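You operate a simulated robot arm through the tools that you are given. There is no shell and no other tool.

The job below is to be done with a simulated robot arm. You get a single attempt, and the scene is never put back.

Task
Fill the tall blue cup to its lower line and the tall green cup to its lower line.
Fine: use the swing tap; open the tank valve first and close it at the end. Where these are worked on the way, their far stop is far enough and under half their travel is too little: tank valve.
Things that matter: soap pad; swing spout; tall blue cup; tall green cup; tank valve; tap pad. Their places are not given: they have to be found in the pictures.

It is judged by the outcome, as a careful person would: the job done as asked, and still so three seconds after it is handed in. It fails if anything else is knocked over, pushed out of place, dropped, spilled or broken.

Robot
A 6-joint arm with a two-finger parallel gripper, fixed in place. Base frame: the origin is at the foot of the arm, x ahead of it, y to its left, z up. Lengths are in mm, angles in degrees, forces in N, time in s.
With the tool pointing down near the work surface it reaches from about 240 to 660 mm from the base axis. Its first joint turns from -66.0 to 66.0 degrees. Payload 2.9 kg.
Tool frame: the origin (TCP) lies between the finger pads and is the grasp point; the fingertips stand 30 mm ahead of it; z points along the fingers, y is the line along which they close. Largest opening 110 mm; finger width 20, thickness 10; the body of the gripper, 48 by 112 mm, starts 55 mm behind the TCP.
Orientation is told as [roll, pitch, yaw] about the base's x, y, z axes, in that order, counted from this pose: with the fingers straight down and closing along the base's y, the tool's x points along the base's -x, its y along +y and its z along -z.

Tools
- The arm moves only by the tool apply_moves. Its argument "deltas" is a list of rows, each an object (a shift or turn left out is 0, a gripper value left out holds the last) with "angular": the turn, a rotation vector about the base's x, y, z in degrees, a list of three; "translation": the shift along the base's x, y, z in mm, a list of three; "hand": the closure in counts, from 0 (fully open) to 255 (shut). In form: [{"angular": [ax, ay, az], "translation": [x, y, z], "hand": hand}, ...]. A call has 1 to 20 rows; each row shifts and turns the commanded pose from where the row before left it. Each row takes 0.2 s and may step no farther than 50 mm and 8.6 degrees from the row before; otherwise, or with a gripper value out of range, the whole call is refused. Where a pose cannot be reached the arm comes as near as it can. A force on the tool above 40 N (or 10 N above the force at the start of the call, whichever is more), or a blocked arm, ends the call early, and 0.2 s more pass. The fingers move at their own pace (about 108 mm/s each) and stop on an object; they squeeze with about 27 N. The grip force told is the motor's: it shows also when the fingers shut on nothing. Time passes only in rows, and 0.2 s behind the last, so rows that do not move let the fingers close. The reply holds the time, the measured pose of the TCP, the force on the tool along the base axes, the opening and the grip force, in the units named above and with some noise, with the torque about the TCP (base axes, N m) and any sound that the robot's microphone picked up.
- Cameras (640 x 400 px; columns grow to the right, rows downward): "scene" is fixed at [91.2, 444.6, 1388.5]; the picture's right is [-0.61, -0.79, 0.00], its down [-0.41, 0.32, -0.86] and it looks along [0.68, -0.53, -0.51] (base axes); focal length 281 px, centre (320, 200). "wrist" rides on the gripper at [72, 17, -103] in the tool frame; the picture's right is [-0.23, 0.97, 0.00], its down [-0.76, -0.18, -0.62] and it looks along [-0.61, -0.14, 0.78] (tool axes); focal length 222 px, centre (320, 200).
- get_image(camera): a new picture of that camera. It takes no simulated time.
- locate(camera, pixels): for up to 12 pixels [column, row] of the newest picture of that camera ("zoom" is the newest enlarged one), the place [x, y, z] in the base frame of the surface seen there, good to about 3 mm. It takes no simulated time.
- close_up(camera, box): a new picture of the part [left, top, right, bottom] of that camera's present view, enlarged. It takes no simulated time.
- hand_in(): hands the job in; it is judged then, once.

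Unless the task says otherwise, let go and move clear before handing in.

The tools are called after ">>>" by a JSON object that holds its "fn" and its "kwargs". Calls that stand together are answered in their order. apply_moves: Moves the arm, as the interface text tells. Its arguments: {"type":"object","properties":{"deltas":{"type":"array","items":{"type":"object","properties":{"angular":{"type":"array","items":{"type":"number"}},"translation":{"type":"array","items":{"type":"number"}},"hand":{"type":"number"}}}}},"required":["deltas"]} The other tools are called the same way: get_image (camera) takes a picture; locate (camera, pixels) gives the place of the surface under pixels of a picture; close_up (camera, box) takes an enlarged picture of a part of a camera's view; hand_in () hands the job in.

At the start:

```text
t: 0.0
ee_pos: [342.8, 182.4, 1263.2]
ee_rot: [0.0, 0.0, 0.0]
contact_force: [-0.3, -0.1, -0.4]
torque: [-0.03, -0.02, -0.01]
grip_width: 109.9
grip_force: 0.0
```

scene: 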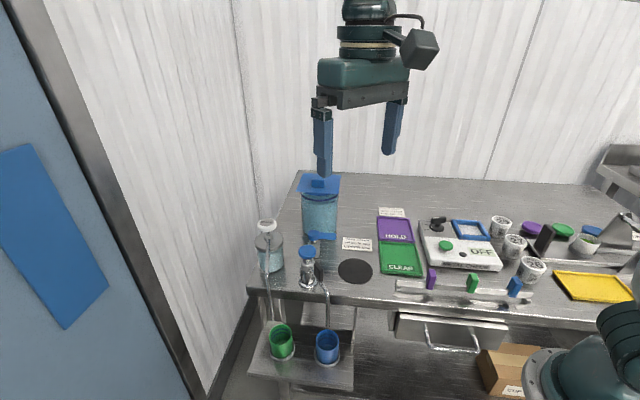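
wrist: 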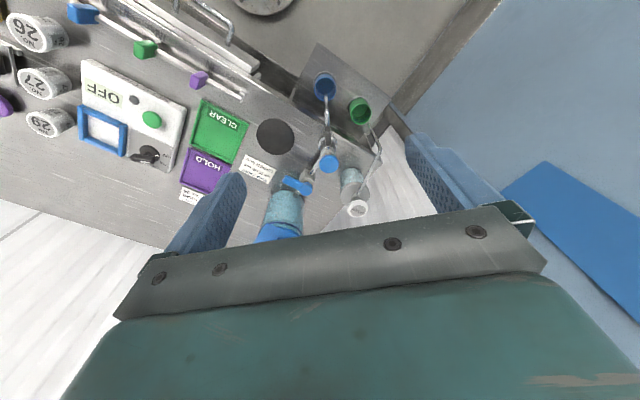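

The pictures show a tank at scene pixel (320,210), a blue-topped tap near (308,265), a soap bottle near (268,245), and green and blue cups at (281,340) and (328,347). I'll enlarge these regions to see the details.

>>> {"fn": "close_up", "kwargs": {"camera": "scene", "box": [230, 160, 390, 260]}}

>>> {"fn": "close_up", "kwargs": {"camera": "scene", "box": [230, 290, 390, 390]}}

>>> {"fn": "close_up", "kwargs": {"camera": "scene", "box": [240, 220, 400, 320]}}

>>> {"fn": "close_up", "kwargs": {"camera": "wrist", "box": [220, 60, 420, 240]}}

```text
4.00 times, centred on (310, 210) of scene
```

zoom: 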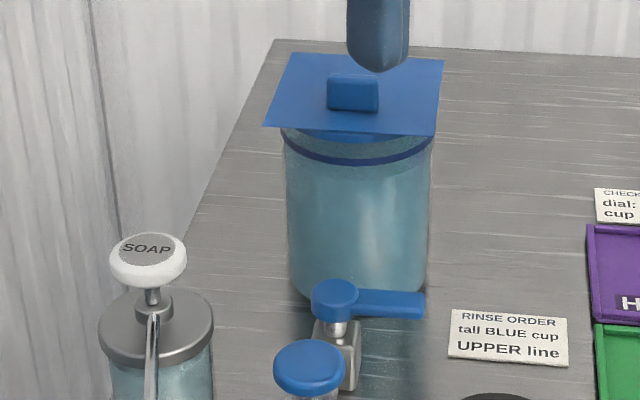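

```text
4.00 times, centred on (310, 340) of scene
```

zoom: 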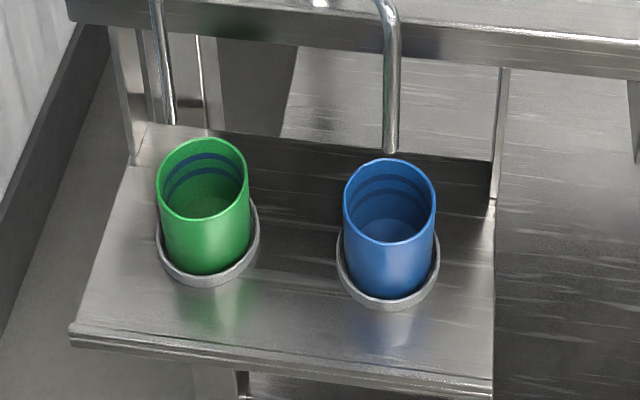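

```text
4.00 times, centred on (320, 270) of scene
```

zoom: 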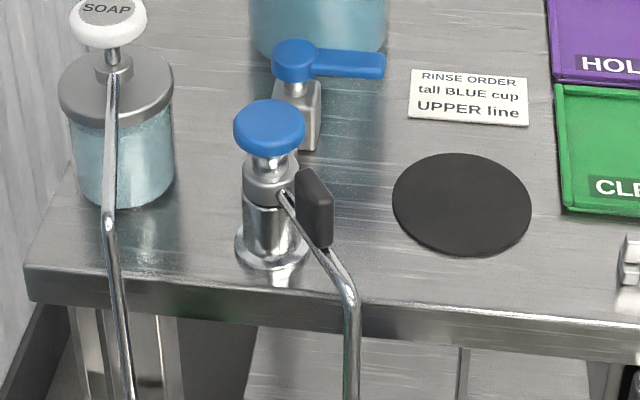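

```text
2.22 times, centred on (320, 150) of wrist
```

zoom: 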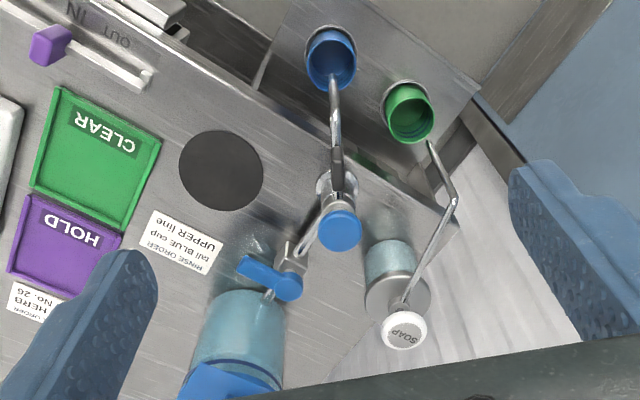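

The zooms show the tap's round blue pad, its spout with a black grip over the blue cup, and the tank valve's blue lever. The scene's note says UPPER line, but the task I was given says lower, so I'll follow the task. Next I'll locate these parts.

>>> {"fn": "locate", "kwargs": {"camera": "scene", "pixels": [[307, 252], [313, 231], [334, 236], [317, 272], [322, 286], [328, 295], [328, 328], [281, 336], [267, 226], [318, 184], [267, 280], [272, 320]]}}

>>> {"fn": "close_up", "kwargs": {"camera": "scene", "box": [256, 310, 352, 370]}}

>>> {"fn": "close_up", "kwargs": {"camera": "scene", "box": [280, 225, 344, 265]}}

>>> {"fn": "close_up", "kwargs": {"camera": "scene", "box": [280, 240, 360, 340]}}

```text
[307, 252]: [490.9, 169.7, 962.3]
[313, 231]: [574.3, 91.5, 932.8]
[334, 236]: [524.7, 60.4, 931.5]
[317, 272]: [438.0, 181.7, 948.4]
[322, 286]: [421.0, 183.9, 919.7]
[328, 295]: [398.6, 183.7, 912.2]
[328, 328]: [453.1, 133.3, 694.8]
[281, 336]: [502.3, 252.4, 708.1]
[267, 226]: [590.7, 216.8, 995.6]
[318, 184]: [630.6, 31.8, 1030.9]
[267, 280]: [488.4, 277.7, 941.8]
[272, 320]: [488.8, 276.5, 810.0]
```

```text
6.67 times, centred on (304, 340) of scene
```

zoom: 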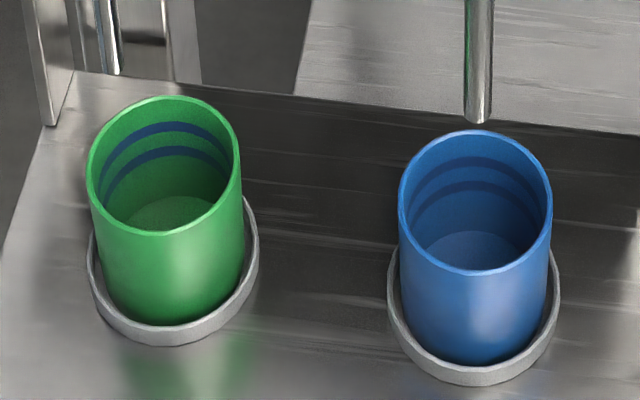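

```text
10.00 times, centred on (312, 245) of scene
```

zoom: 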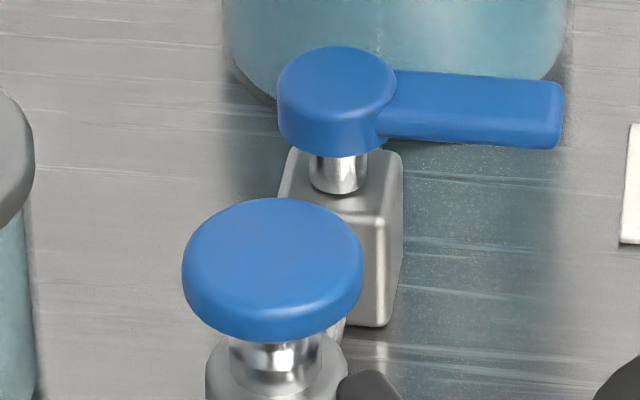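

```text
4.00 times, centred on (320, 290) of scene
```

zoom: 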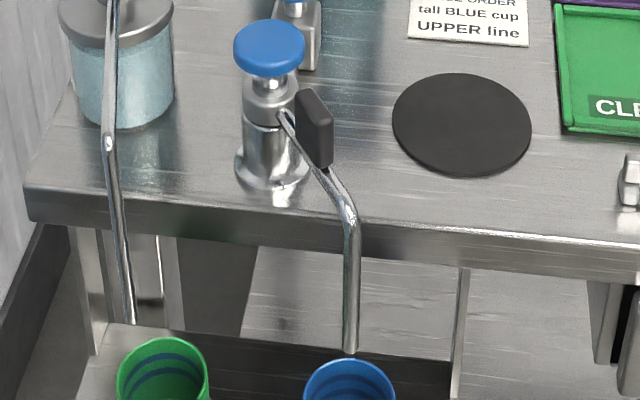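

The cups each have two inner lines and are standing on ring stands on a low shelf. I'll take a zoom of cups and spout tips and locate the rims, lines and tips.

>>> {"fn": "close_up", "kwargs": {"camera": "scene", "box": [256, 310, 352, 370]}}

>>> {"fn": "locate", "kwargs": {"camera": "zoom", "pixels": [[478, 112], [475, 132], [475, 274], [403, 200], [550, 200], [475, 165], [475, 190], [475, 250], [477, 350], [165, 100], [165, 230], [114, 68]]}}

>>> {"fn": "locate", "kwargs": {"camera": "zoom", "pixels": [[165, 128], [165, 153], [165, 215], [170, 310], [92, 180], [237, 160], [478, 30], [110, 30], [478, 380], [175, 342], [300, 350], [478, 240]]}}

```text
6.67 times, centred on (304, 340) of scene
```

zoom: 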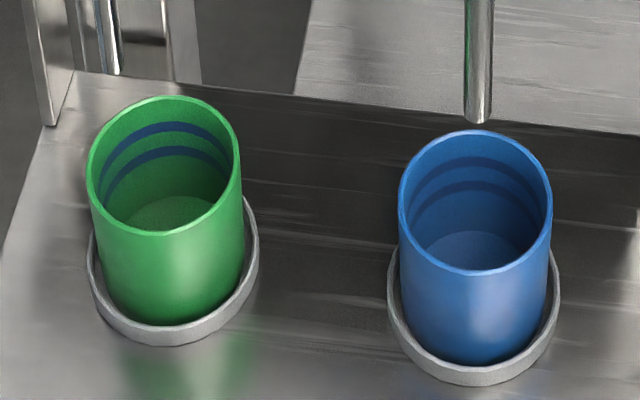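

```text
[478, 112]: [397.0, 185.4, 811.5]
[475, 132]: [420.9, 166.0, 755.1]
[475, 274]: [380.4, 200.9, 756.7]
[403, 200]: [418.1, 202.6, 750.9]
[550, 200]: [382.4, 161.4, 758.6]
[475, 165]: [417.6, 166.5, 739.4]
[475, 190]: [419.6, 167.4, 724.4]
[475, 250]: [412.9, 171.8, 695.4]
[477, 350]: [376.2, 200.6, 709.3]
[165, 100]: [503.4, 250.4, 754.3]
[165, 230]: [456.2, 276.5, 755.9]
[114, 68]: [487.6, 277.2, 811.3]
```

```text
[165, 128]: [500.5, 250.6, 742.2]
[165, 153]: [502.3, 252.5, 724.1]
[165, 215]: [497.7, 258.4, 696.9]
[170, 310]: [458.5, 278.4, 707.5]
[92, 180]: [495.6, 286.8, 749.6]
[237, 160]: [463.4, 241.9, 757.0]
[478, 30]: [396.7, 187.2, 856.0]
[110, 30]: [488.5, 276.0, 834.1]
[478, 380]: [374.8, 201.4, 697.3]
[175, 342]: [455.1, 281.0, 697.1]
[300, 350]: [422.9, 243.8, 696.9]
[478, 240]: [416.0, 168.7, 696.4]
```

The cups sit with centres near (400,183) and (480,264), rims at z≈756 and lower lines at z≈724. The spout tip is at (397,186), so it's over the blue cup. Next I'll measure the valve lever, tap pad and grip more finely.

>>> {"fn": "close_up", "kwargs": {"camera": "scene", "box": [280, 225, 344, 265]}}

>>> {"fn": "locate", "kwargs": {"camera": "zoom", "pixels": [[335, 75], [285, 80], [390, 85], [550, 95], [400, 85], [550, 140], [385, 130], [270, 215], [190, 260], [355, 260], [275, 295], [275, 255]]}}

>>> {"fn": "locate", "kwargs": {"camera": "zoom", "pixels": [[480, 100], [460, 300], [600, 300], [345, 170], [390, 170], [390, 310], [272, 330], [380, 390], [100, 200], [400, 30], [560, 115], [275, 390]]}}

>>> {"fn": "close_up", "kwargs": {"camera": "scene", "box": [290, 250, 338, 310]}}

```text
10.00 times, centred on (312, 245) of scene
```

zoom: 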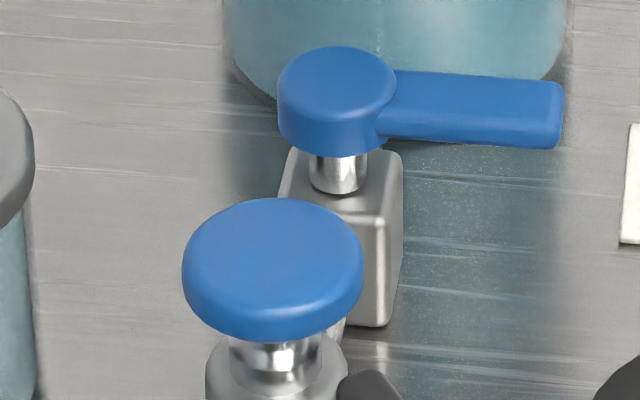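

```text
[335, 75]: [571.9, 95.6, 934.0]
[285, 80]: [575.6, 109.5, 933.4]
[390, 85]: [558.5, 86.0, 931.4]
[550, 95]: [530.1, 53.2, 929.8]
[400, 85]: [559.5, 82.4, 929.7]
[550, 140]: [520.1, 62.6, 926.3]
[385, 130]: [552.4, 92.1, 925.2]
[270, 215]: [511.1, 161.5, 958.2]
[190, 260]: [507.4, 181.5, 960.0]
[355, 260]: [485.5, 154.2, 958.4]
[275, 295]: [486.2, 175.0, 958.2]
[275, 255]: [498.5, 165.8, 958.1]
```

```text
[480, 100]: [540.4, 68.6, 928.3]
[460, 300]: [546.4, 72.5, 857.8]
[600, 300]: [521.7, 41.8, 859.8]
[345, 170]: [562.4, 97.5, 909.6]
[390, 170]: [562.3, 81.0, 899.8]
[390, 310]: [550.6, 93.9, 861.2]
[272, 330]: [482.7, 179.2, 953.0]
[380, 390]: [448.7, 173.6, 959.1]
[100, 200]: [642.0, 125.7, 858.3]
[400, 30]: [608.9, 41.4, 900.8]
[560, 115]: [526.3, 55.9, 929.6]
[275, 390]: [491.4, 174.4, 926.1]
```

```text
6.67 times, centred on (314, 280) of scene
```

zoom: 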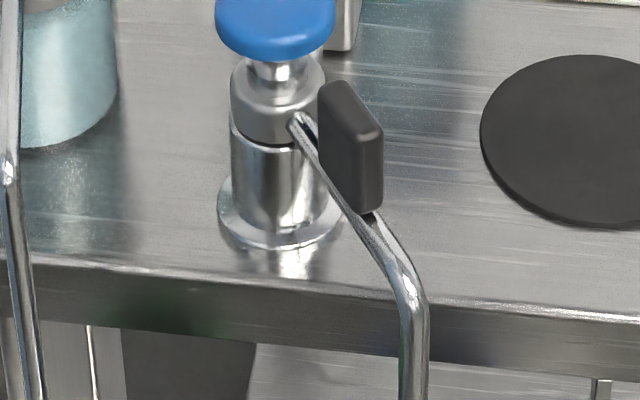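

The tap pad's top is centred near (497,168,960) and the valve hub near (567,95,934), with the lever's end near (525,57,930). I'll locate the black grip and the tap body, then look for any marks on the valve.

>>> {"fn": "locate", "kwargs": {"camera": "zoom", "pixels": [[325, 95], [345, 90], [375, 130], [330, 175], [350, 150], [370, 200], [370, 160], [300, 125], [345, 205], [395, 260], [410, 310], [415, 380]]}}

>>> {"fn": "close_up", "kwargs": {"camera": "wrist", "box": [280, 130, 380, 220]}}

>>> {"fn": "close_up", "kwargs": {"camera": "scene", "box": [240, 200, 300, 280]}}

```text
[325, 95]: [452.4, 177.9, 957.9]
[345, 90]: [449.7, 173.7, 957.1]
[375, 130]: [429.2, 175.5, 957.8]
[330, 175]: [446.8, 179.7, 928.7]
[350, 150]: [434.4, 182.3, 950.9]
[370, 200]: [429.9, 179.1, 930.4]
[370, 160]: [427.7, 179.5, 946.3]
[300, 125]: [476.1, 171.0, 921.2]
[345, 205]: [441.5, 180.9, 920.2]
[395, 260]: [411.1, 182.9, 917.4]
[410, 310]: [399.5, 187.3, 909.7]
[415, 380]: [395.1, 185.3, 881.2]
```

```text
4.44 times, centred on (330, 175) of wrist
```

zoom: 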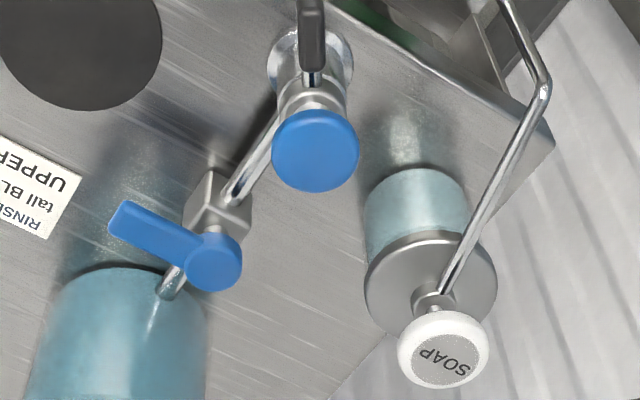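

```text
5.00 times, centred on (270, 240) of scene
```

zoom: 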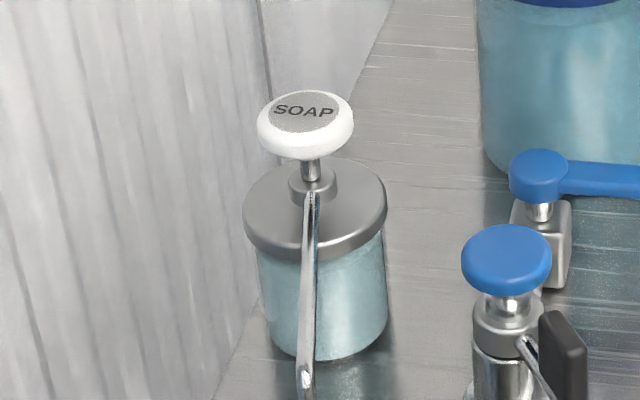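

The black grip spans about (450,176) to (429,178) at z≈925–958. Before moving I'll locate the lid corners, the tank, and the soap parts so I can keep clear of them.

>>> {"fn": "locate", "kwargs": {"camera": "scene", "pixels": [[297, 191], [303, 174.5], [339, 176], [338, 192], [305, 215], [336, 215], [259, 226], [276, 226], [267, 232], [252, 240], [283, 240], [268, 240]]}}

>>> {"fn": "get_image", "kwargs": {"camera": "wrist"}}

>>> {"fn": "locate", "kwargs": {"camera": "wrist", "pixels": [[328, 164], [299, 188], [288, 183], [302, 178], [307, 190], [324, 143], [326, 128], [357, 208], [277, 237], [353, 190], [320, 80], [360, 105]]}}

```text
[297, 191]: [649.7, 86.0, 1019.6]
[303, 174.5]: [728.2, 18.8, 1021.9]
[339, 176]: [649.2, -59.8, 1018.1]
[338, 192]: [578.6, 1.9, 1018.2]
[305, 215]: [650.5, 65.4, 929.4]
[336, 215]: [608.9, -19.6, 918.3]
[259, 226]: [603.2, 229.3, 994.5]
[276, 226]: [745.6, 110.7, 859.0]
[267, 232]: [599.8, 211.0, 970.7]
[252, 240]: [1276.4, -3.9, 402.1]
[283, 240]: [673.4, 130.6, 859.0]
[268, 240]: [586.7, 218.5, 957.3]
```

```text
taken
```

wrist: 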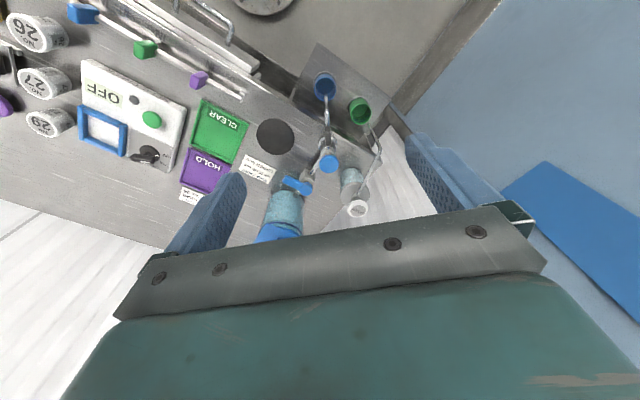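

```text
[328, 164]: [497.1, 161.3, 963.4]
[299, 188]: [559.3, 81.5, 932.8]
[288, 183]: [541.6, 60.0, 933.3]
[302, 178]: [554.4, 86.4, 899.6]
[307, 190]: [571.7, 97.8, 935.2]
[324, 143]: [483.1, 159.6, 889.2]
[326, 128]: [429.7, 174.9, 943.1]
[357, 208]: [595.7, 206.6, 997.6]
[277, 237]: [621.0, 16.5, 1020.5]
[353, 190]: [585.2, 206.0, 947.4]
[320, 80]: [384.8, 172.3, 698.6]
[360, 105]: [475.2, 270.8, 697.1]
```

The lid is a square at z≈1020, with its nearest edge running from (579,2) to (650,86). The lever lies across the pipe, so the valve is shut. I'll close the fingers, yaw by -40° so the gripper runs parallel to the lid edge, and move to a point above the tank side of the lever.

>>> {"fn": "apply_moves", "kwargs": {"deltas": [{"translation": [26, -17, -20], "angular": [0, 0, -5], "hand": 255}, {"translation": [26, -17, -20], "angular": [0, 0, -5]}, {"translation": [26, -17, -20], "angular": [0, 0, -5]}, {"translation": [26, -17, -20], "angular": [0, 0, -5]}, {"translation": [26, -17, -20], "angular": [0, 0, -5]}, {"translation": [26, -17, -20], "angular": [0, 0, -5]}, {"translation": [26, -17, -20], "angular": [0, 0, -5]}, {"translation": [26, -18, -20], "angular": [0, 0, -5]}, {}]}}

>>> {"fn": "get_image", "kwargs": {"camera": "scene"}}

>>> {"fn": "get_image", "kwargs": {"camera": "wrist"}}

```text
t: 2.0
ee_pos: [551.0, 45.8, 1102.5]
ee_rot: [-0.1, 0.0, -40.1]
contact_force: [-0.1, -0.1, 0.0]
torque: [-0.01, -0.04, 0.0]
grip_width: 0.0
grip_force: 26.8
```

```text
taken
```

scene: 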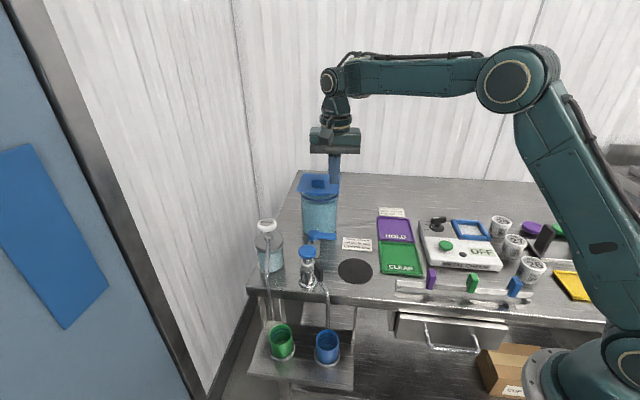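

```text
taken
```

wrist: 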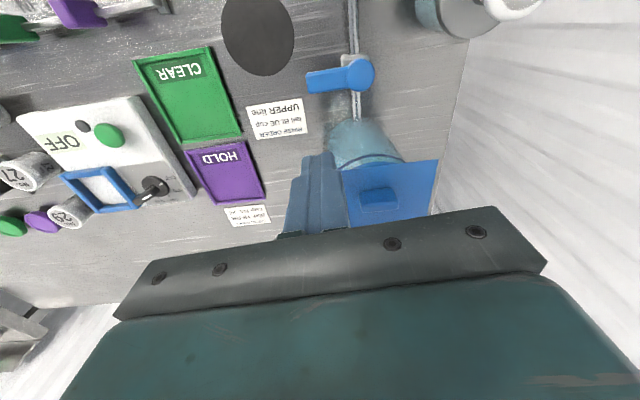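

The wrist view shows the lever from the hub at (358,74) to its end at (310,80). I'll locate those from here to confirm before going down.

>>> {"fn": "close_up", "kwargs": {"camera": "wrist", "box": [280, 40, 420, 130]}}

>>> {"fn": "locate", "kwargs": {"camera": "wrist", "pixels": [[362, 75], [346, 78], [330, 80], [312, 78], [310, 92], [330, 88], [346, 86], [310, 85], [355, 105], [370, 155], [342, 172]]}}

```text
4.44 times, centred on (350, 85) of wrist
```

zoom: 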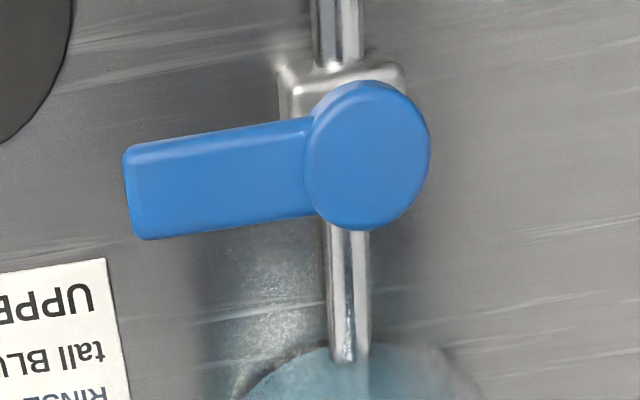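

```text
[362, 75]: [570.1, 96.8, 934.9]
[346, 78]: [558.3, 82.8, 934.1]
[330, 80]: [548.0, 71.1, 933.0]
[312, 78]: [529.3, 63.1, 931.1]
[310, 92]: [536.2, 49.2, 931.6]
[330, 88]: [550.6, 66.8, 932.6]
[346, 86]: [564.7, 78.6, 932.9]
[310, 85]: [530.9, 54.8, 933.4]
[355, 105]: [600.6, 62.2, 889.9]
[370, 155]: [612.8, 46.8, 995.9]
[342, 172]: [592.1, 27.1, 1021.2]
```

The lever runs from its hub at (569,95) to its end at (531,56), at z≈933, on a bearing of about 226°. I'll shift slightly to the tank side and lower the fingertips to z≈918, beside the lever.

>>> {"fn": "apply_moves", "kwargs": {"deltas": [{"translation": [4, -4, -30]}, {"translation": [0, 0, -40]}, {"translation": [0, 0, -40]}, {"translation": [0, 0, -30]}, {"translation": [0, 0, -14]}, {}]}}

>>> {"fn": "close_up", "kwargs": {"camera": "scene", "box": [270, 160, 366, 260]}}

>>> {"fn": "get_image", "kwargs": {"camera": "wrist"}}

```text
t: 3.4
ee_pos: [554.1, 41.4, 948.7]
ee_rot: [0.0, 0.1, -39.9]
contact_force: [-0.1, 1.2, -0.2]
torque: [-0.01, 0.03, 0.0]
grip_width: 0.0
grip_force: 27.3
```

```text
4.00 times, centred on (318, 210) of scene
```

zoom: 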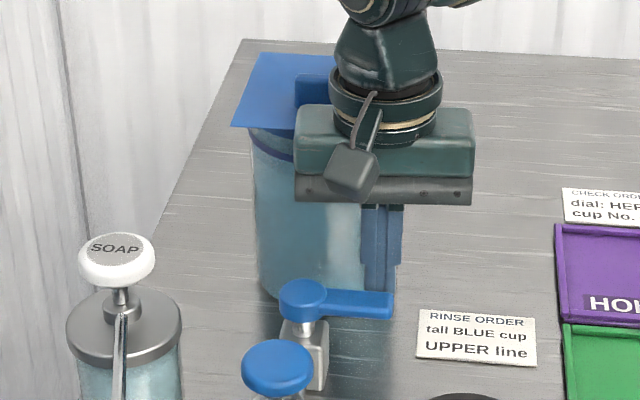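

```text
taken
```

wrist: 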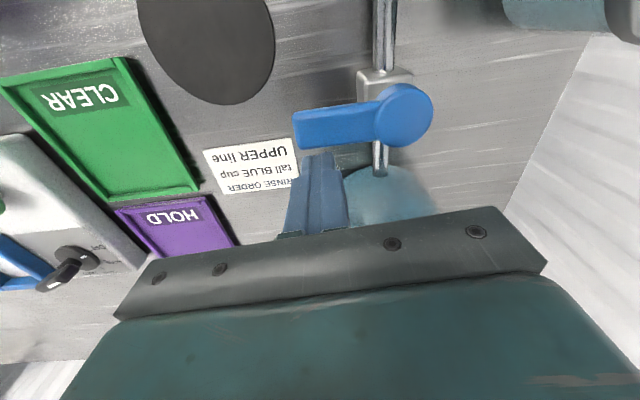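

The fingertips now sit just on the tank side of the lever, with almost no contact force. I'll push gently toward (-x,+y) in small steps and watch the force.

>>> {"fn": "apply_moves", "kwargs": {"deltas": [{"translation": [-4, 4, 0]}, {"translation": [-3, 3, 0]}, {"translation": [-3, 3, 0]}, {"translation": [-3, 3, 0]}, {}]}}

>>> {"fn": "get_image", "kwargs": {"camera": "wrist"}}

```text
t: 4.6
ee_pos: [540.3, 54.5, 947.8]
ee_rot: [0.0, 0.1, -39.9]
contact_force: [-0.6, -4.0, -2.1]
torque: [-0.11, 0.04, 0.01]
grip_width: 0.0
grip_force: 26.7
```

```text
taken
```

wrist: 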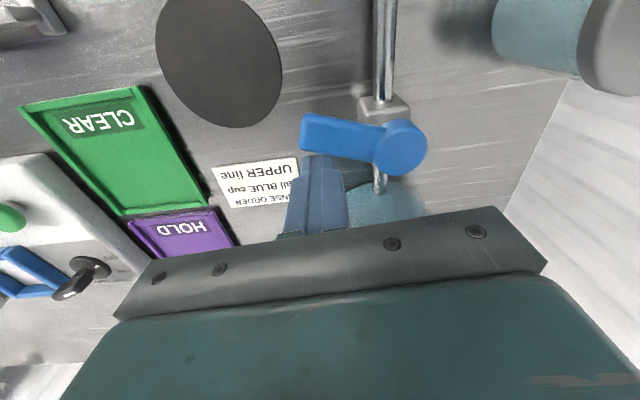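

The lever turned easily, at about 4 N, so this is the free direction. I'll follow its arc around the hub in small steps.

>>> {"fn": "apply_moves", "kwargs": {"deltas": [{"translation": [-4.5, 7.3, 0]}, {"translation": [-5.3, 6.2, 0]}, {"translation": [-4.1, 7.1, 0]}, {"translation": [-2.8, 7.7, 0]}, {"translation": [-1.4, 8.1, 0]}, {}]}}

>>> {"fn": "get_image", "kwargs": {"camera": "wrist"}}

>>> {"fn": "close_up", "kwargs": {"camera": "scene", "box": [250, 170, 378, 270]}}

```text
t: 6.0
ee_pos: [520.7, 91.3, 950.8]
ee_rot: [0.0, 0.0, -39.9]
contact_force: [-0.4, -0.4, 1.2]
torque: [-0.03, 0.03, -0.02]
grip_width: 0.0
grip_force: 27.6
```

```text
taken
```

wrist: 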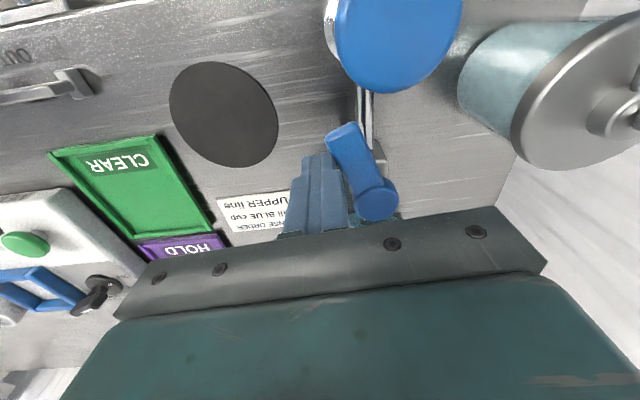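

```text
4.00 times, centred on (314, 220) of scene
```

zoom: 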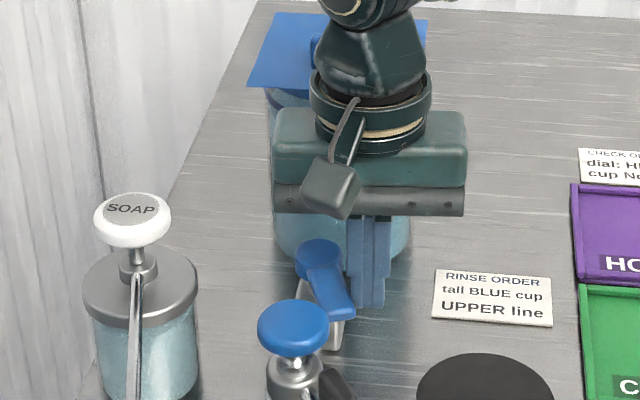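

The lever is now about 65° round and still moving freely. I'll carry on round the arc to the far stop.

>>> {"fn": "apply_moves", "kwargs": {"deltas": [{"translation": [0.5, 7, 0]}, {"translation": [1.5, 7, 0]}, {"translation": [2.5, 6, 0]}, {"translation": [2.5, 4, 0]}, {}]}}

>>> {"fn": "get_image", "kwargs": {"camera": "wrist"}}

>>> {"fn": "close_up", "kwargs": {"camera": "scene", "box": [250, 170, 378, 270]}}

```text
t: 7.1
ee_pos: [525.7, 108.3, 947.5]
ee_rot: [-0.9, 0.3, -40.9]
contact_force: [-7.8, -5.5, 6.5]
torque: [-0.08, 0.03, -0.07]
grip_width: 0.2
grip_force: 27.0
stopped in row 5: the force on the tool passed its limit at 42 N (the readings are from after the stop); the commanded pose is now the measured one
```

```text
taken
```

wrist: 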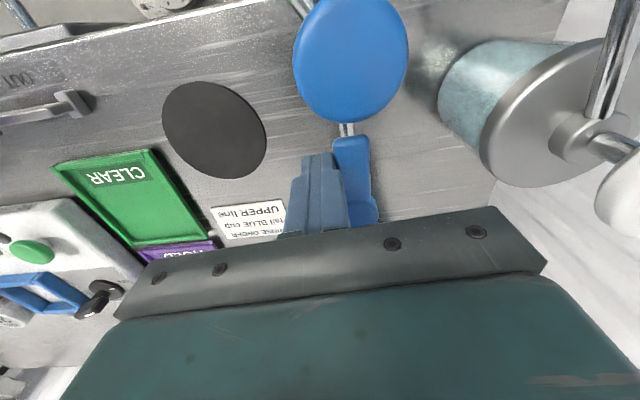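

```text
4.00 times, centred on (314, 220) of scene
```

zoom: 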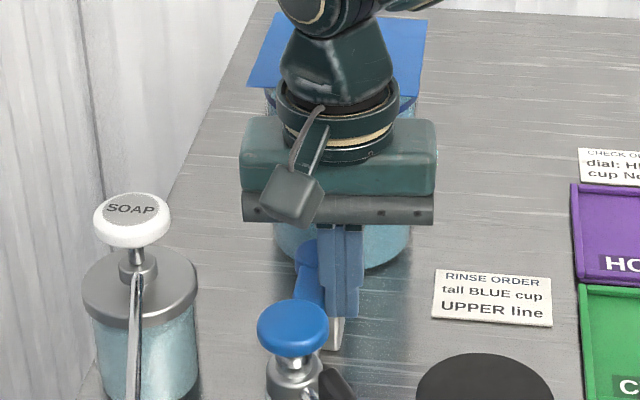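

The force reached 42 N and the lever now lines up with the pipe, so the valve is at its far stop. I'll back off, rise, and move above the tap pad.

>>> {"fn": "apply_moves", "kwargs": {"deltas": [{"translation": [-6, -6, 0], "angular": [0.9, -0.3, 0]}, {"translation": [0, 0, 35]}, {"translation": [0, 0, 40]}, {"translation": [-6, 21, 0], "angular": [0, 0, 8]}, {"translation": [-8, 21, 0], "angular": [0, 0, 8]}, {"translation": [-8, 21, 0], "angular": [0, 0, 8]}, {"translation": [0, 0, 0], "angular": [0, 0, 8]}, {"translation": [0, 0, 0], "angular": [0, 0, 8]}, {}]}}

>>> {"fn": "get_image", "kwargs": {"camera": "wrist"}}

>>> {"fn": "get_image", "kwargs": {"camera": "scene"}}

```text
t: 9.1
ee_pos: [498.4, 167.8, 1022.7]
ee_rot: [0.2, 0.5, -0.7]
contact_force: [0.7, 0.2, 0.1]
torque: [-0.04, 0.0, 0.0]
grip_width: 0.2
grip_force: 26.9
```

```text
taken
```

wrist: 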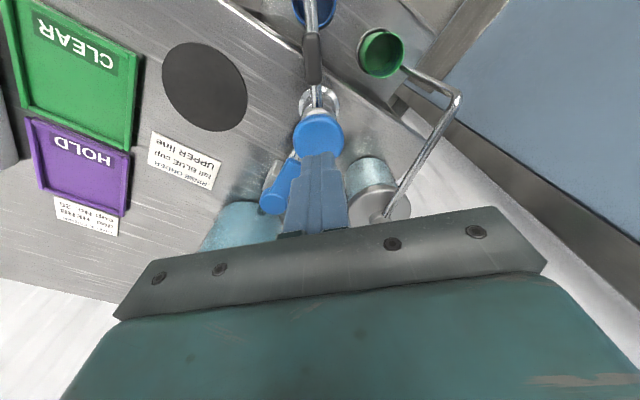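

```text
taken
```

scene: 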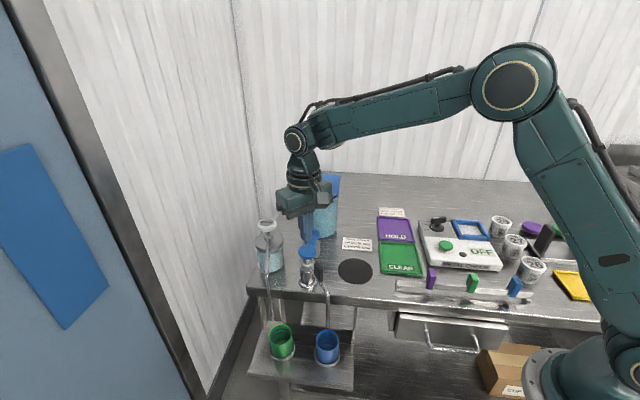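

The pad is at wrist (318,133) just ahead of the closed fingertips, and both cups are still visible in the scene view. I'll check the pad's centre and edges from here.

>>> {"fn": "close_up", "kwargs": {"camera": "wrist", "box": [260, 80, 380, 170]}}

>>> {"fn": "locate", "kwargs": {"camera": "wrist", "pixels": [[318, 130], [297, 133], [340, 133], [318, 114], [318, 145], [320, 158], [312, 60], [305, 45], [318, 98]]}}

>>> {"fn": "close_up", "kwargs": {"camera": "scene", "box": [280, 215, 344, 275]}}

```text
4.44 times, centred on (320, 125) of wrist
```

zoom: 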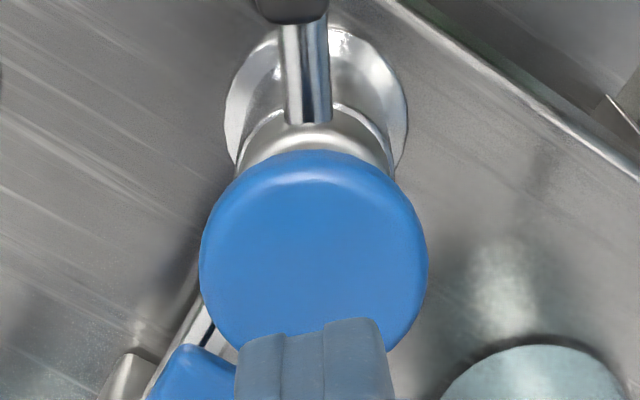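

```text
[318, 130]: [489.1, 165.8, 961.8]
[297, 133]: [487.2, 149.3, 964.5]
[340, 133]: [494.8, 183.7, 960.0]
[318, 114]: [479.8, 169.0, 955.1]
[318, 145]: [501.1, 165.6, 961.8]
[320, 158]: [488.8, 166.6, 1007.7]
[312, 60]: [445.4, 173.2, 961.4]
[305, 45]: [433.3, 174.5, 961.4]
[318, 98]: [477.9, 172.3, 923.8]
```

```text
6.67 times, centred on (312, 245) of scene
```

zoom: 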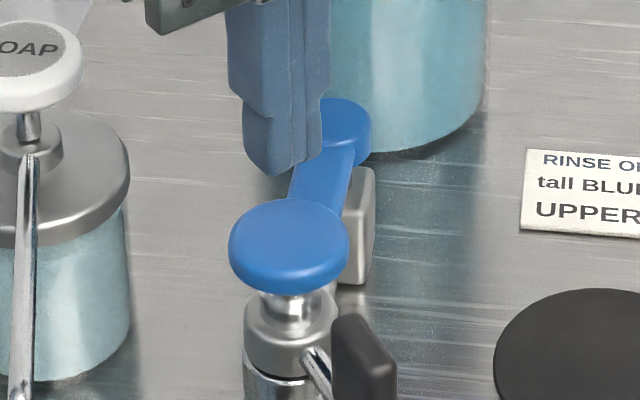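

The pad's centre is about (496,167) with its top at z≈961, right under the fingertips. I'll come down to just above contact and look at the force.

>>> {"fn": "apply_moves", "kwargs": {"deltas": [{"translation": [-2, -1, -20], "angular": [-0.2, -0.5, 0.7]}, {"translation": [0, 0, -7]}, {}]}}

>>> {"fn": "close_up", "kwargs": {"camera": "scene", "box": [280, 215, 344, 275]}}

```text
t: 9.9
ee_pos: [498.3, 168.7, 995.3]
ee_rot: [-0.2, 0.1, 0.0]
contact_force: [0.2, -0.8, -0.7]
torque: [-0.03, -0.02, 0.0]
grip_width: 0.3
grip_force: 27.2
```

```text
6.67 times, centred on (312, 245) of scene
```

zoom: 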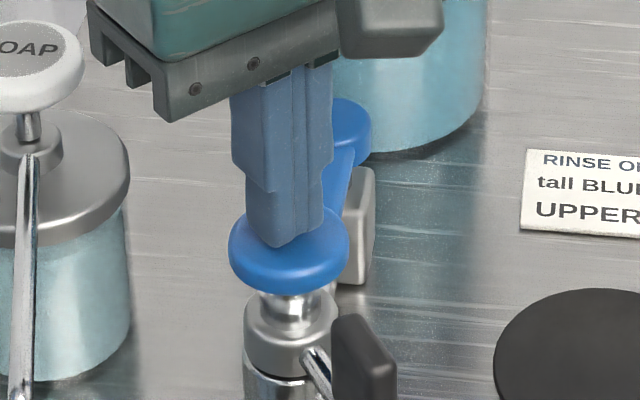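

The fingertips are centred about 4 mm above the pad with no contact yet. I'll give one short press and release, then check the cup.

>>> {"fn": "apply_moves", "kwargs": {"deltas": [{"translation": [0, 0, -5]}, {"translation": [0, 0, -3]}, {"translation": [0, 0, 9]}]}}

>>> {"fn": "close_up", "kwargs": {"camera": "scene", "box": [256, 310, 352, 370]}}

>>> {"fn": "close_up", "kwargs": {"camera": "scene", "box": [280, 215, 344, 275]}}

```text
t: 10.7
ee_pos: [495.7, 167.4, 996.7]
ee_rot: [-0.2, 0.1, -0.1]
contact_force: [-0.1, 0.7, 0.1]
torque: [-0.05, 0.0, 0.0]
grip_width: 0.0
grip_force: 26.9
```

```text
6.67 times, centred on (304, 340) of scene
```

zoom: 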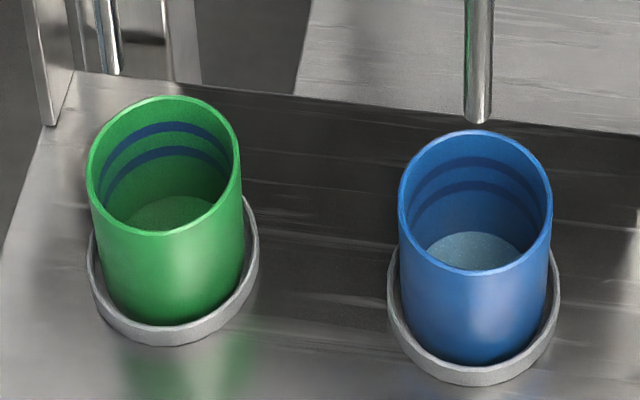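

```text
6.67 times, centred on (312, 245) of scene
```

zoom: 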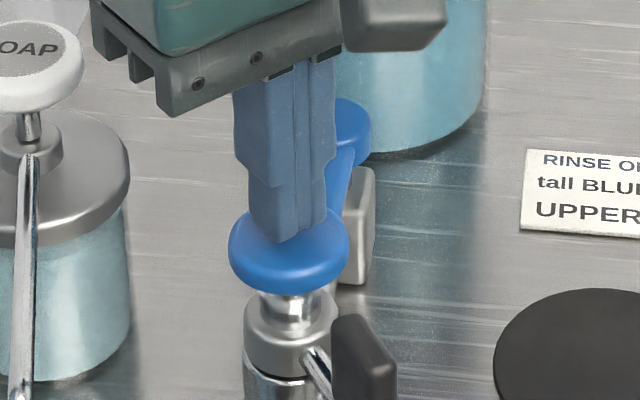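

The blue cup now shows a thin layer of water near (475,250) in the cup zoom, so a press gives flow. I'll measure the level.

>>> {"fn": "close_up", "kwargs": {"camera": "scene", "box": [304, 325, 352, 365]}}

>>> {"fn": "locate", "kwargs": {"camera": "scene", "pixels": [[327, 347], [325, 347], [329, 347], [327, 346], [327, 348], [326, 349]]}}

```text
10.00 times, centred on (328, 345) of scene
```

zoom: 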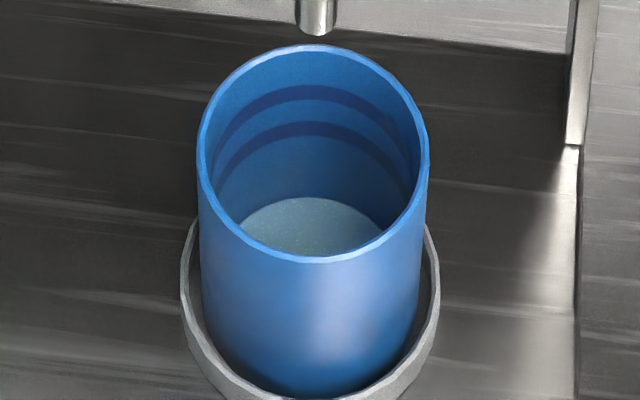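

```text
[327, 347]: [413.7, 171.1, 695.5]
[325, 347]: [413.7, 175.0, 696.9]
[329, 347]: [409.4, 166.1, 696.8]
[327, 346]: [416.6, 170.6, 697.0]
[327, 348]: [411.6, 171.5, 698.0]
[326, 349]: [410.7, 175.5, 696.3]
```

The level is only a millimetre or two above the bottom, which is at about z 697. The lower line's band is at rows 121–137 on the far wall of this zoom. I'll press again with a short hold to measure the flow rate.

>>> {"fn": "apply_moves", "kwargs": {"deltas": [{"translation": [0, 0, -9]}, {}, {}, {"translation": [0, 0, 9]}]}}

>>> {"fn": "close_up", "kwargs": {"camera": "scene", "box": [304, 325, 352, 365]}}

```text
t: 11.7
ee_pos: [496.7, 168.2, 995.9]
ee_rot: [-0.1, 0.2, -0.1]
contact_force: [0.4, -0.3, 0.4]
torque: [0.03, 0.0, -0.01]
grip_width: 0.0
grip_force: 26.8
```

```text
10.00 times, centred on (328, 345) of scene
```

zoom: 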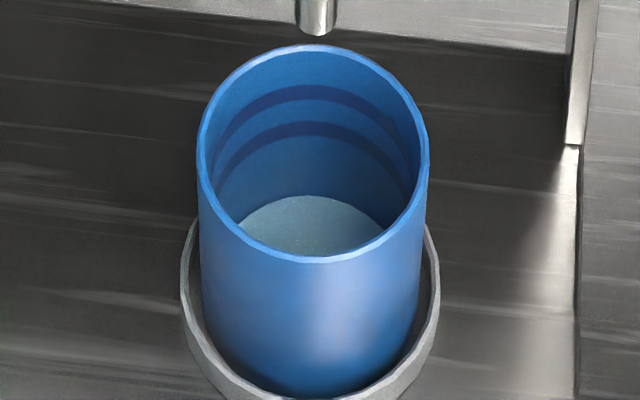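

The level rose only slightly, with the far edge moving from about row 197 to 195, so the flow is gentle at this depth. I'll press a little deeper, hold, and read the force while pressed.

>>> {"fn": "apply_moves", "kwargs": {"deltas": [{"translation": [0, 0, -10]}, {"translation": [0, 0, -2]}]}}

>>> {"fn": "close_up", "kwargs": {"camera": "scene", "box": [304, 325, 352, 365]}}

>>> {"fn": "close_up", "kwargs": {"camera": "scene", "box": [280, 215, 344, 275]}}

```text
t: 12.3
ee_pos: [497.6, 168.8, 984.3]
ee_rot: [0.0, 0.1, 0.0]
contact_force: [0.1, 1.8, 3.3]
torque: [0.09, -0.02, 0.03]
grip_width: 0.1
grip_force: 26.7
```

```text
10.00 times, centred on (328, 345) of scene
```

zoom: 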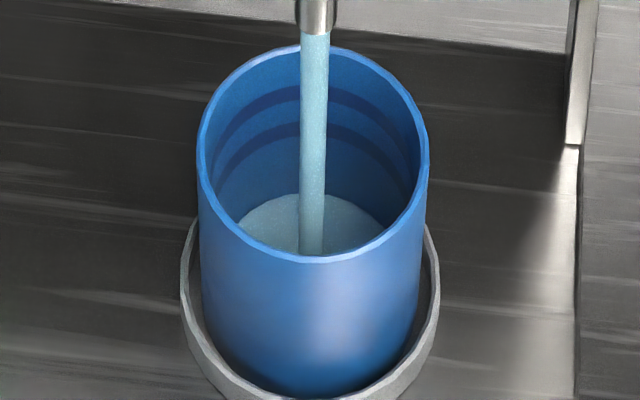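

```text
6.67 times, centred on (312, 245) of scene
```

zoom: 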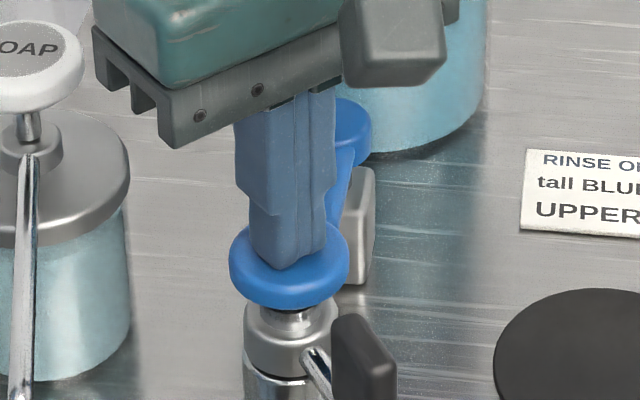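

A full stream now runs into the blue cup. I'll hold briefly and measure the rise.

>>> {"fn": "apply_moves", "kwargs": {"deltas": [{}, {}]}}

>>> {"fn": "close_up", "kwargs": {"camera": "scene", "box": [304, 325, 352, 365]}}

```text
t: 12.9
ee_pos: [497.1, 168.1, 983.9]
ee_rot: [-0.2, 0.0, -0.1]
contact_force: [0.5, 0.9, 3.3]
torque: [0.05, 0.0, 0.0]
grip_width: 0.0
grip_force: 26.8
```

```text
10.00 times, centred on (328, 345) of scene
```

zoom: 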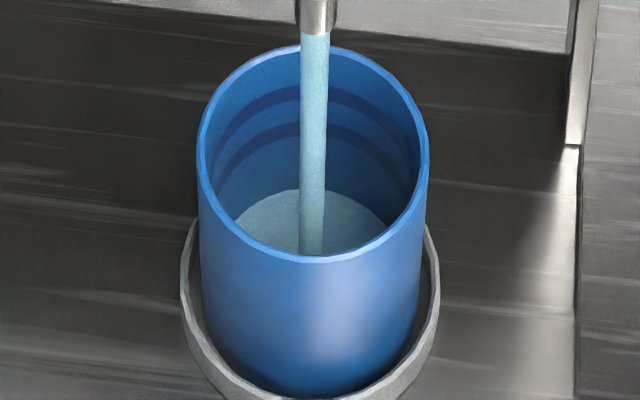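

The far edge rose from about row 193 to 189 in 0.6 s, roughly 3 mm/s, and about 60 rows remain. I'll hold for 3 s and re-check.

>>> {"fn": "apply_moves", "kwargs": {"deltas": [{}, {}, {}, {}, {}, {}, {}, {}, {}, {}, {}, {}, {}, {}]}}

>>> {"fn": "close_up", "kwargs": {"camera": "scene", "box": [304, 325, 352, 365]}}

```text
t: 15.9
ee_pos: [496.5, 167.9, 983.8]
ee_rot: [-0.2, 0.0, 0.0]
contact_force: [0.3, -0.5, 2.5]
torque: [-0.04, -0.02, -0.01]
grip_width: 0.0
grip_force: 26.8
```

```text
10.00 times, centred on (328, 345) of scene
```

zoom: 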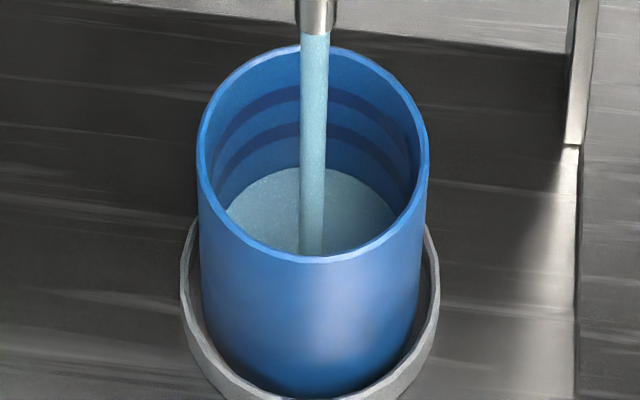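

The far edge is now at about row 168, so it rises about 7 rows per second, with about 39 left to the lower band's centre at 129. I'll hold for 3.4 s more.

>>> {"fn": "apply_moves", "kwargs": {"deltas": [{}, {}, {}, {}, {}, {}, {}, {}, {}, {}, {}, {}, {}, {}, {}, {}]}}

>>> {"fn": "close_up", "kwargs": {"camera": "scene", "box": [304, 325, 352, 365]}}

```text
t: 19.3
ee_pos: [496.7, 166.2, 985.1]
ee_rot: [0.0, 0.1, -0.1]
contact_force: [0.2, 0.1, 3.3]
torque: [-0.03, -0.06, -0.03]
grip_width: 0.1
grip_force: 27.0
```

```text
10.00 times, centred on (328, 345) of scene
```

zoom: 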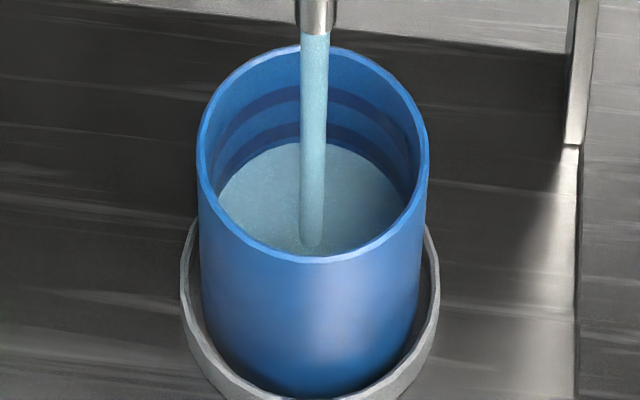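

The far edge is at about row 143, with about 14 rows left to the band's centre. I'll hold about 1 s more and then release to see where the level settles.

>>> {"fn": "apply_moves", "kwargs": {"deltas": [{}, {}, {}, {}, {"translation": [0, 0, 6]}, {"translation": [0, 0, 6]}]}}

>>> {"fn": "close_up", "kwargs": {"camera": "scene", "box": [304, 325, 352, 365]}}

>>> {"fn": "close_up", "kwargs": {"camera": "scene", "box": [316, 328, 340, 348]}}

```text
t: 20.7
ee_pos: [495.3, 165.8, 996.4]
ee_rot: [-0.1, 0.1, -0.2]
contact_force: [-0.2, 0.5, -0.4]
torque: [0.0, -0.01, 0.01]
grip_width: 0.0
grip_force: 26.6
```

```text
10.00 times, centred on (328, 345) of scene
```

zoom: 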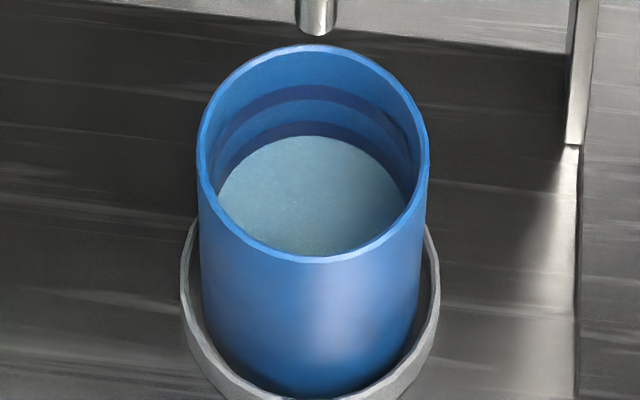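

```text
16.00 times, centred on (328, 338) of scene
```

zoom: 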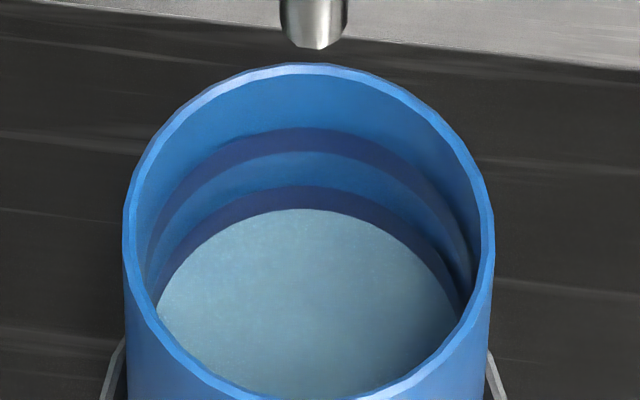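

The water is now right at the lower edge of the lower band (row 136 against a band of 121–137). One more short press of about 0.8 s should bring it to mid-band.

>>> {"fn": "apply_moves", "kwargs": {"deltas": [{"translation": [0, 0, -12]}, {}, {}, {}, {"translation": [0, 0, 6]}, {"translation": [0, 0, 6]}]}}

>>> {"fn": "close_up", "kwargs": {"camera": "scene", "box": [316, 328, 340, 348]}}

```text
t: 22.1
ee_pos: [495.1, 165.6, 997.2]
ee_rot: [-0.1, 0.2, -0.1]
contact_force: [-0.3, 0.0, 0.3]
torque: [-0.01, -0.02, 0.01]
grip_width: 0.0
grip_force: 26.7
```

```text
16.00 times, centred on (328, 338) of scene
```

zoom: 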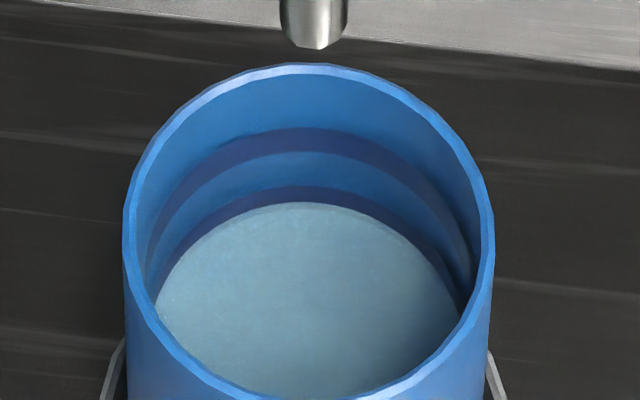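

The far edge is at row 203 of this zoom and the lower band spans about rows 185–209. That press raised it 6 rows, so the same press again should land at mid-band, row 197.

>>> {"fn": "apply_moves", "kwargs": {"deltas": [{"translation": [0, 0, -12]}, {}, {}, {}, {"translation": [0, 0, 6]}, {"translation": [0, 0, 6]}]}}

>>> {"fn": "close_up", "kwargs": {"camera": "scene", "box": [316, 328, 340, 348]}}

>>> {"fn": "locate", "kwargs": {"camera": "zoom", "pixels": [[305, 140], [305, 190], [305, 194], [305, 240], [305, 300], [200, 300], [400, 300], [305, 160], [305, 130], [305, 182]]}}

```text
t: 23.5
ee_pos: [496.3, 167.0, 996.4]
ee_rot: [-0.2, 0.2, 0.0]
contact_force: [0.0, -0.3, -0.3]
torque: [-0.03, -0.01, 0.0]
grip_width: 0.2
grip_force: 27.1
```

```text
16.00 times, centred on (328, 338) of scene
```

zoom: 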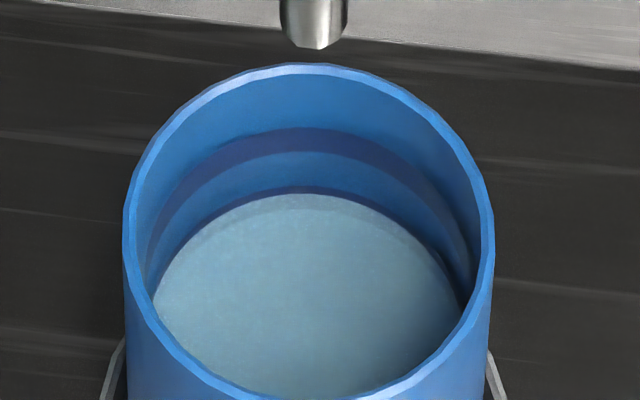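

```text
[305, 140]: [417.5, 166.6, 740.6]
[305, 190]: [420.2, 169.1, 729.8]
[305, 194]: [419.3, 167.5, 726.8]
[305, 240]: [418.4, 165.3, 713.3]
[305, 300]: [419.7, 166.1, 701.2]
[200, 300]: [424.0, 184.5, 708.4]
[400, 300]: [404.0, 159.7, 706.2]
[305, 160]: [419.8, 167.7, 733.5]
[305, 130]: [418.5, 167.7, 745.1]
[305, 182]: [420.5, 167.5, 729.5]
```

The water now sits mid-band on the blue cup's lower line, with the far edge at row 195 and the band spanning 185–209. Next is swinging the spout, so I'll rise, open the fingers to about 45 mm and line up over the black grip at (440,177.5).

>>> {"fn": "apply_moves", "kwargs": {"deltas": [{"translation": [0, 0, 24]}, {"translation": [-28, 5, 0], "angular": [0, 0, -5], "hand": 150}, {"translation": [-28, 5.5, 0], "angular": [0, 0, -6]}, {}, {}]}}

>>> {"fn": "get_image", "kwargs": {"camera": "wrist"}}

>>> {"fn": "close_up", "kwargs": {"camera": "scene", "box": [270, 215, 366, 305]}}

```text
t: 24.7
ee_pos: [440.9, 178.3, 1021.6]
ee_rot: [-0.1, 0.1, -11.2]
contact_force: [-0.3, -1.4, -0.2]
torque: [0.0, -0.02, 0.01]
grip_width: 45.5
grip_force: 0.0
```

```text
taken
```

wrist: 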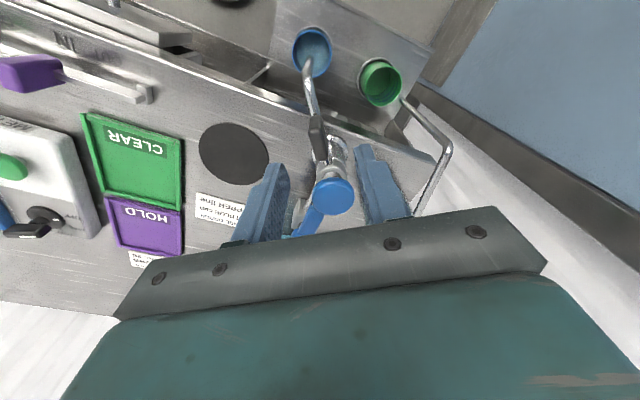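

```text
4.44 times, centred on (318, 260) of scene
```

zoom: 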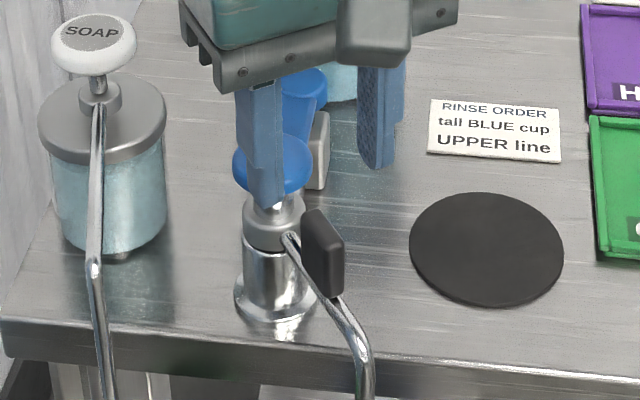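

The black grip is at wrist (318,137), between the two fingers. I'll locate it from here to confirm its centre and heading.

>>> {"fn": "close_up", "kwargs": {"camera": "wrist", "box": [260, 40, 400, 240]}}

>>> {"fn": "locate", "kwargs": {"camera": "wrist", "pixels": [[314, 119], [316, 128], [318, 137], [320, 148], [320, 158], [311, 100], [308, 70], [332, 195], [365, 148], [278, 166], [335, 140]]}}

```text
2.00 times, centred on (330, 140) of wrist
```

zoom: 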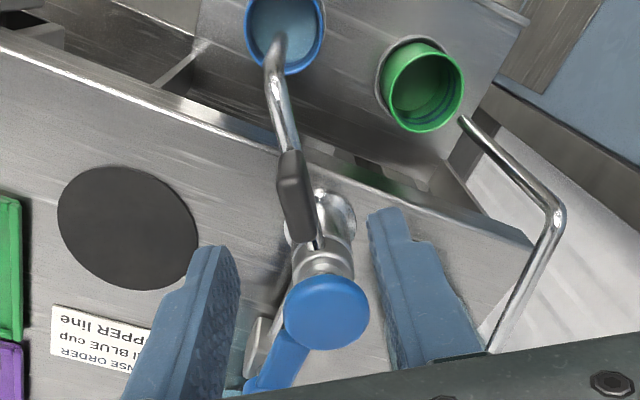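

```text
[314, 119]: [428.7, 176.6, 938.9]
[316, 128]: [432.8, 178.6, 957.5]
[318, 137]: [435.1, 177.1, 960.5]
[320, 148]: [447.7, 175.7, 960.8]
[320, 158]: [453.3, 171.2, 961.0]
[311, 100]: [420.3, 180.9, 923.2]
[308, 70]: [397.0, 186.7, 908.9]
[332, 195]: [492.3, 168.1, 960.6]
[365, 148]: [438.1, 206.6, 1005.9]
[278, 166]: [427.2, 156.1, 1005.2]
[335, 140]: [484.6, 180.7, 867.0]
```

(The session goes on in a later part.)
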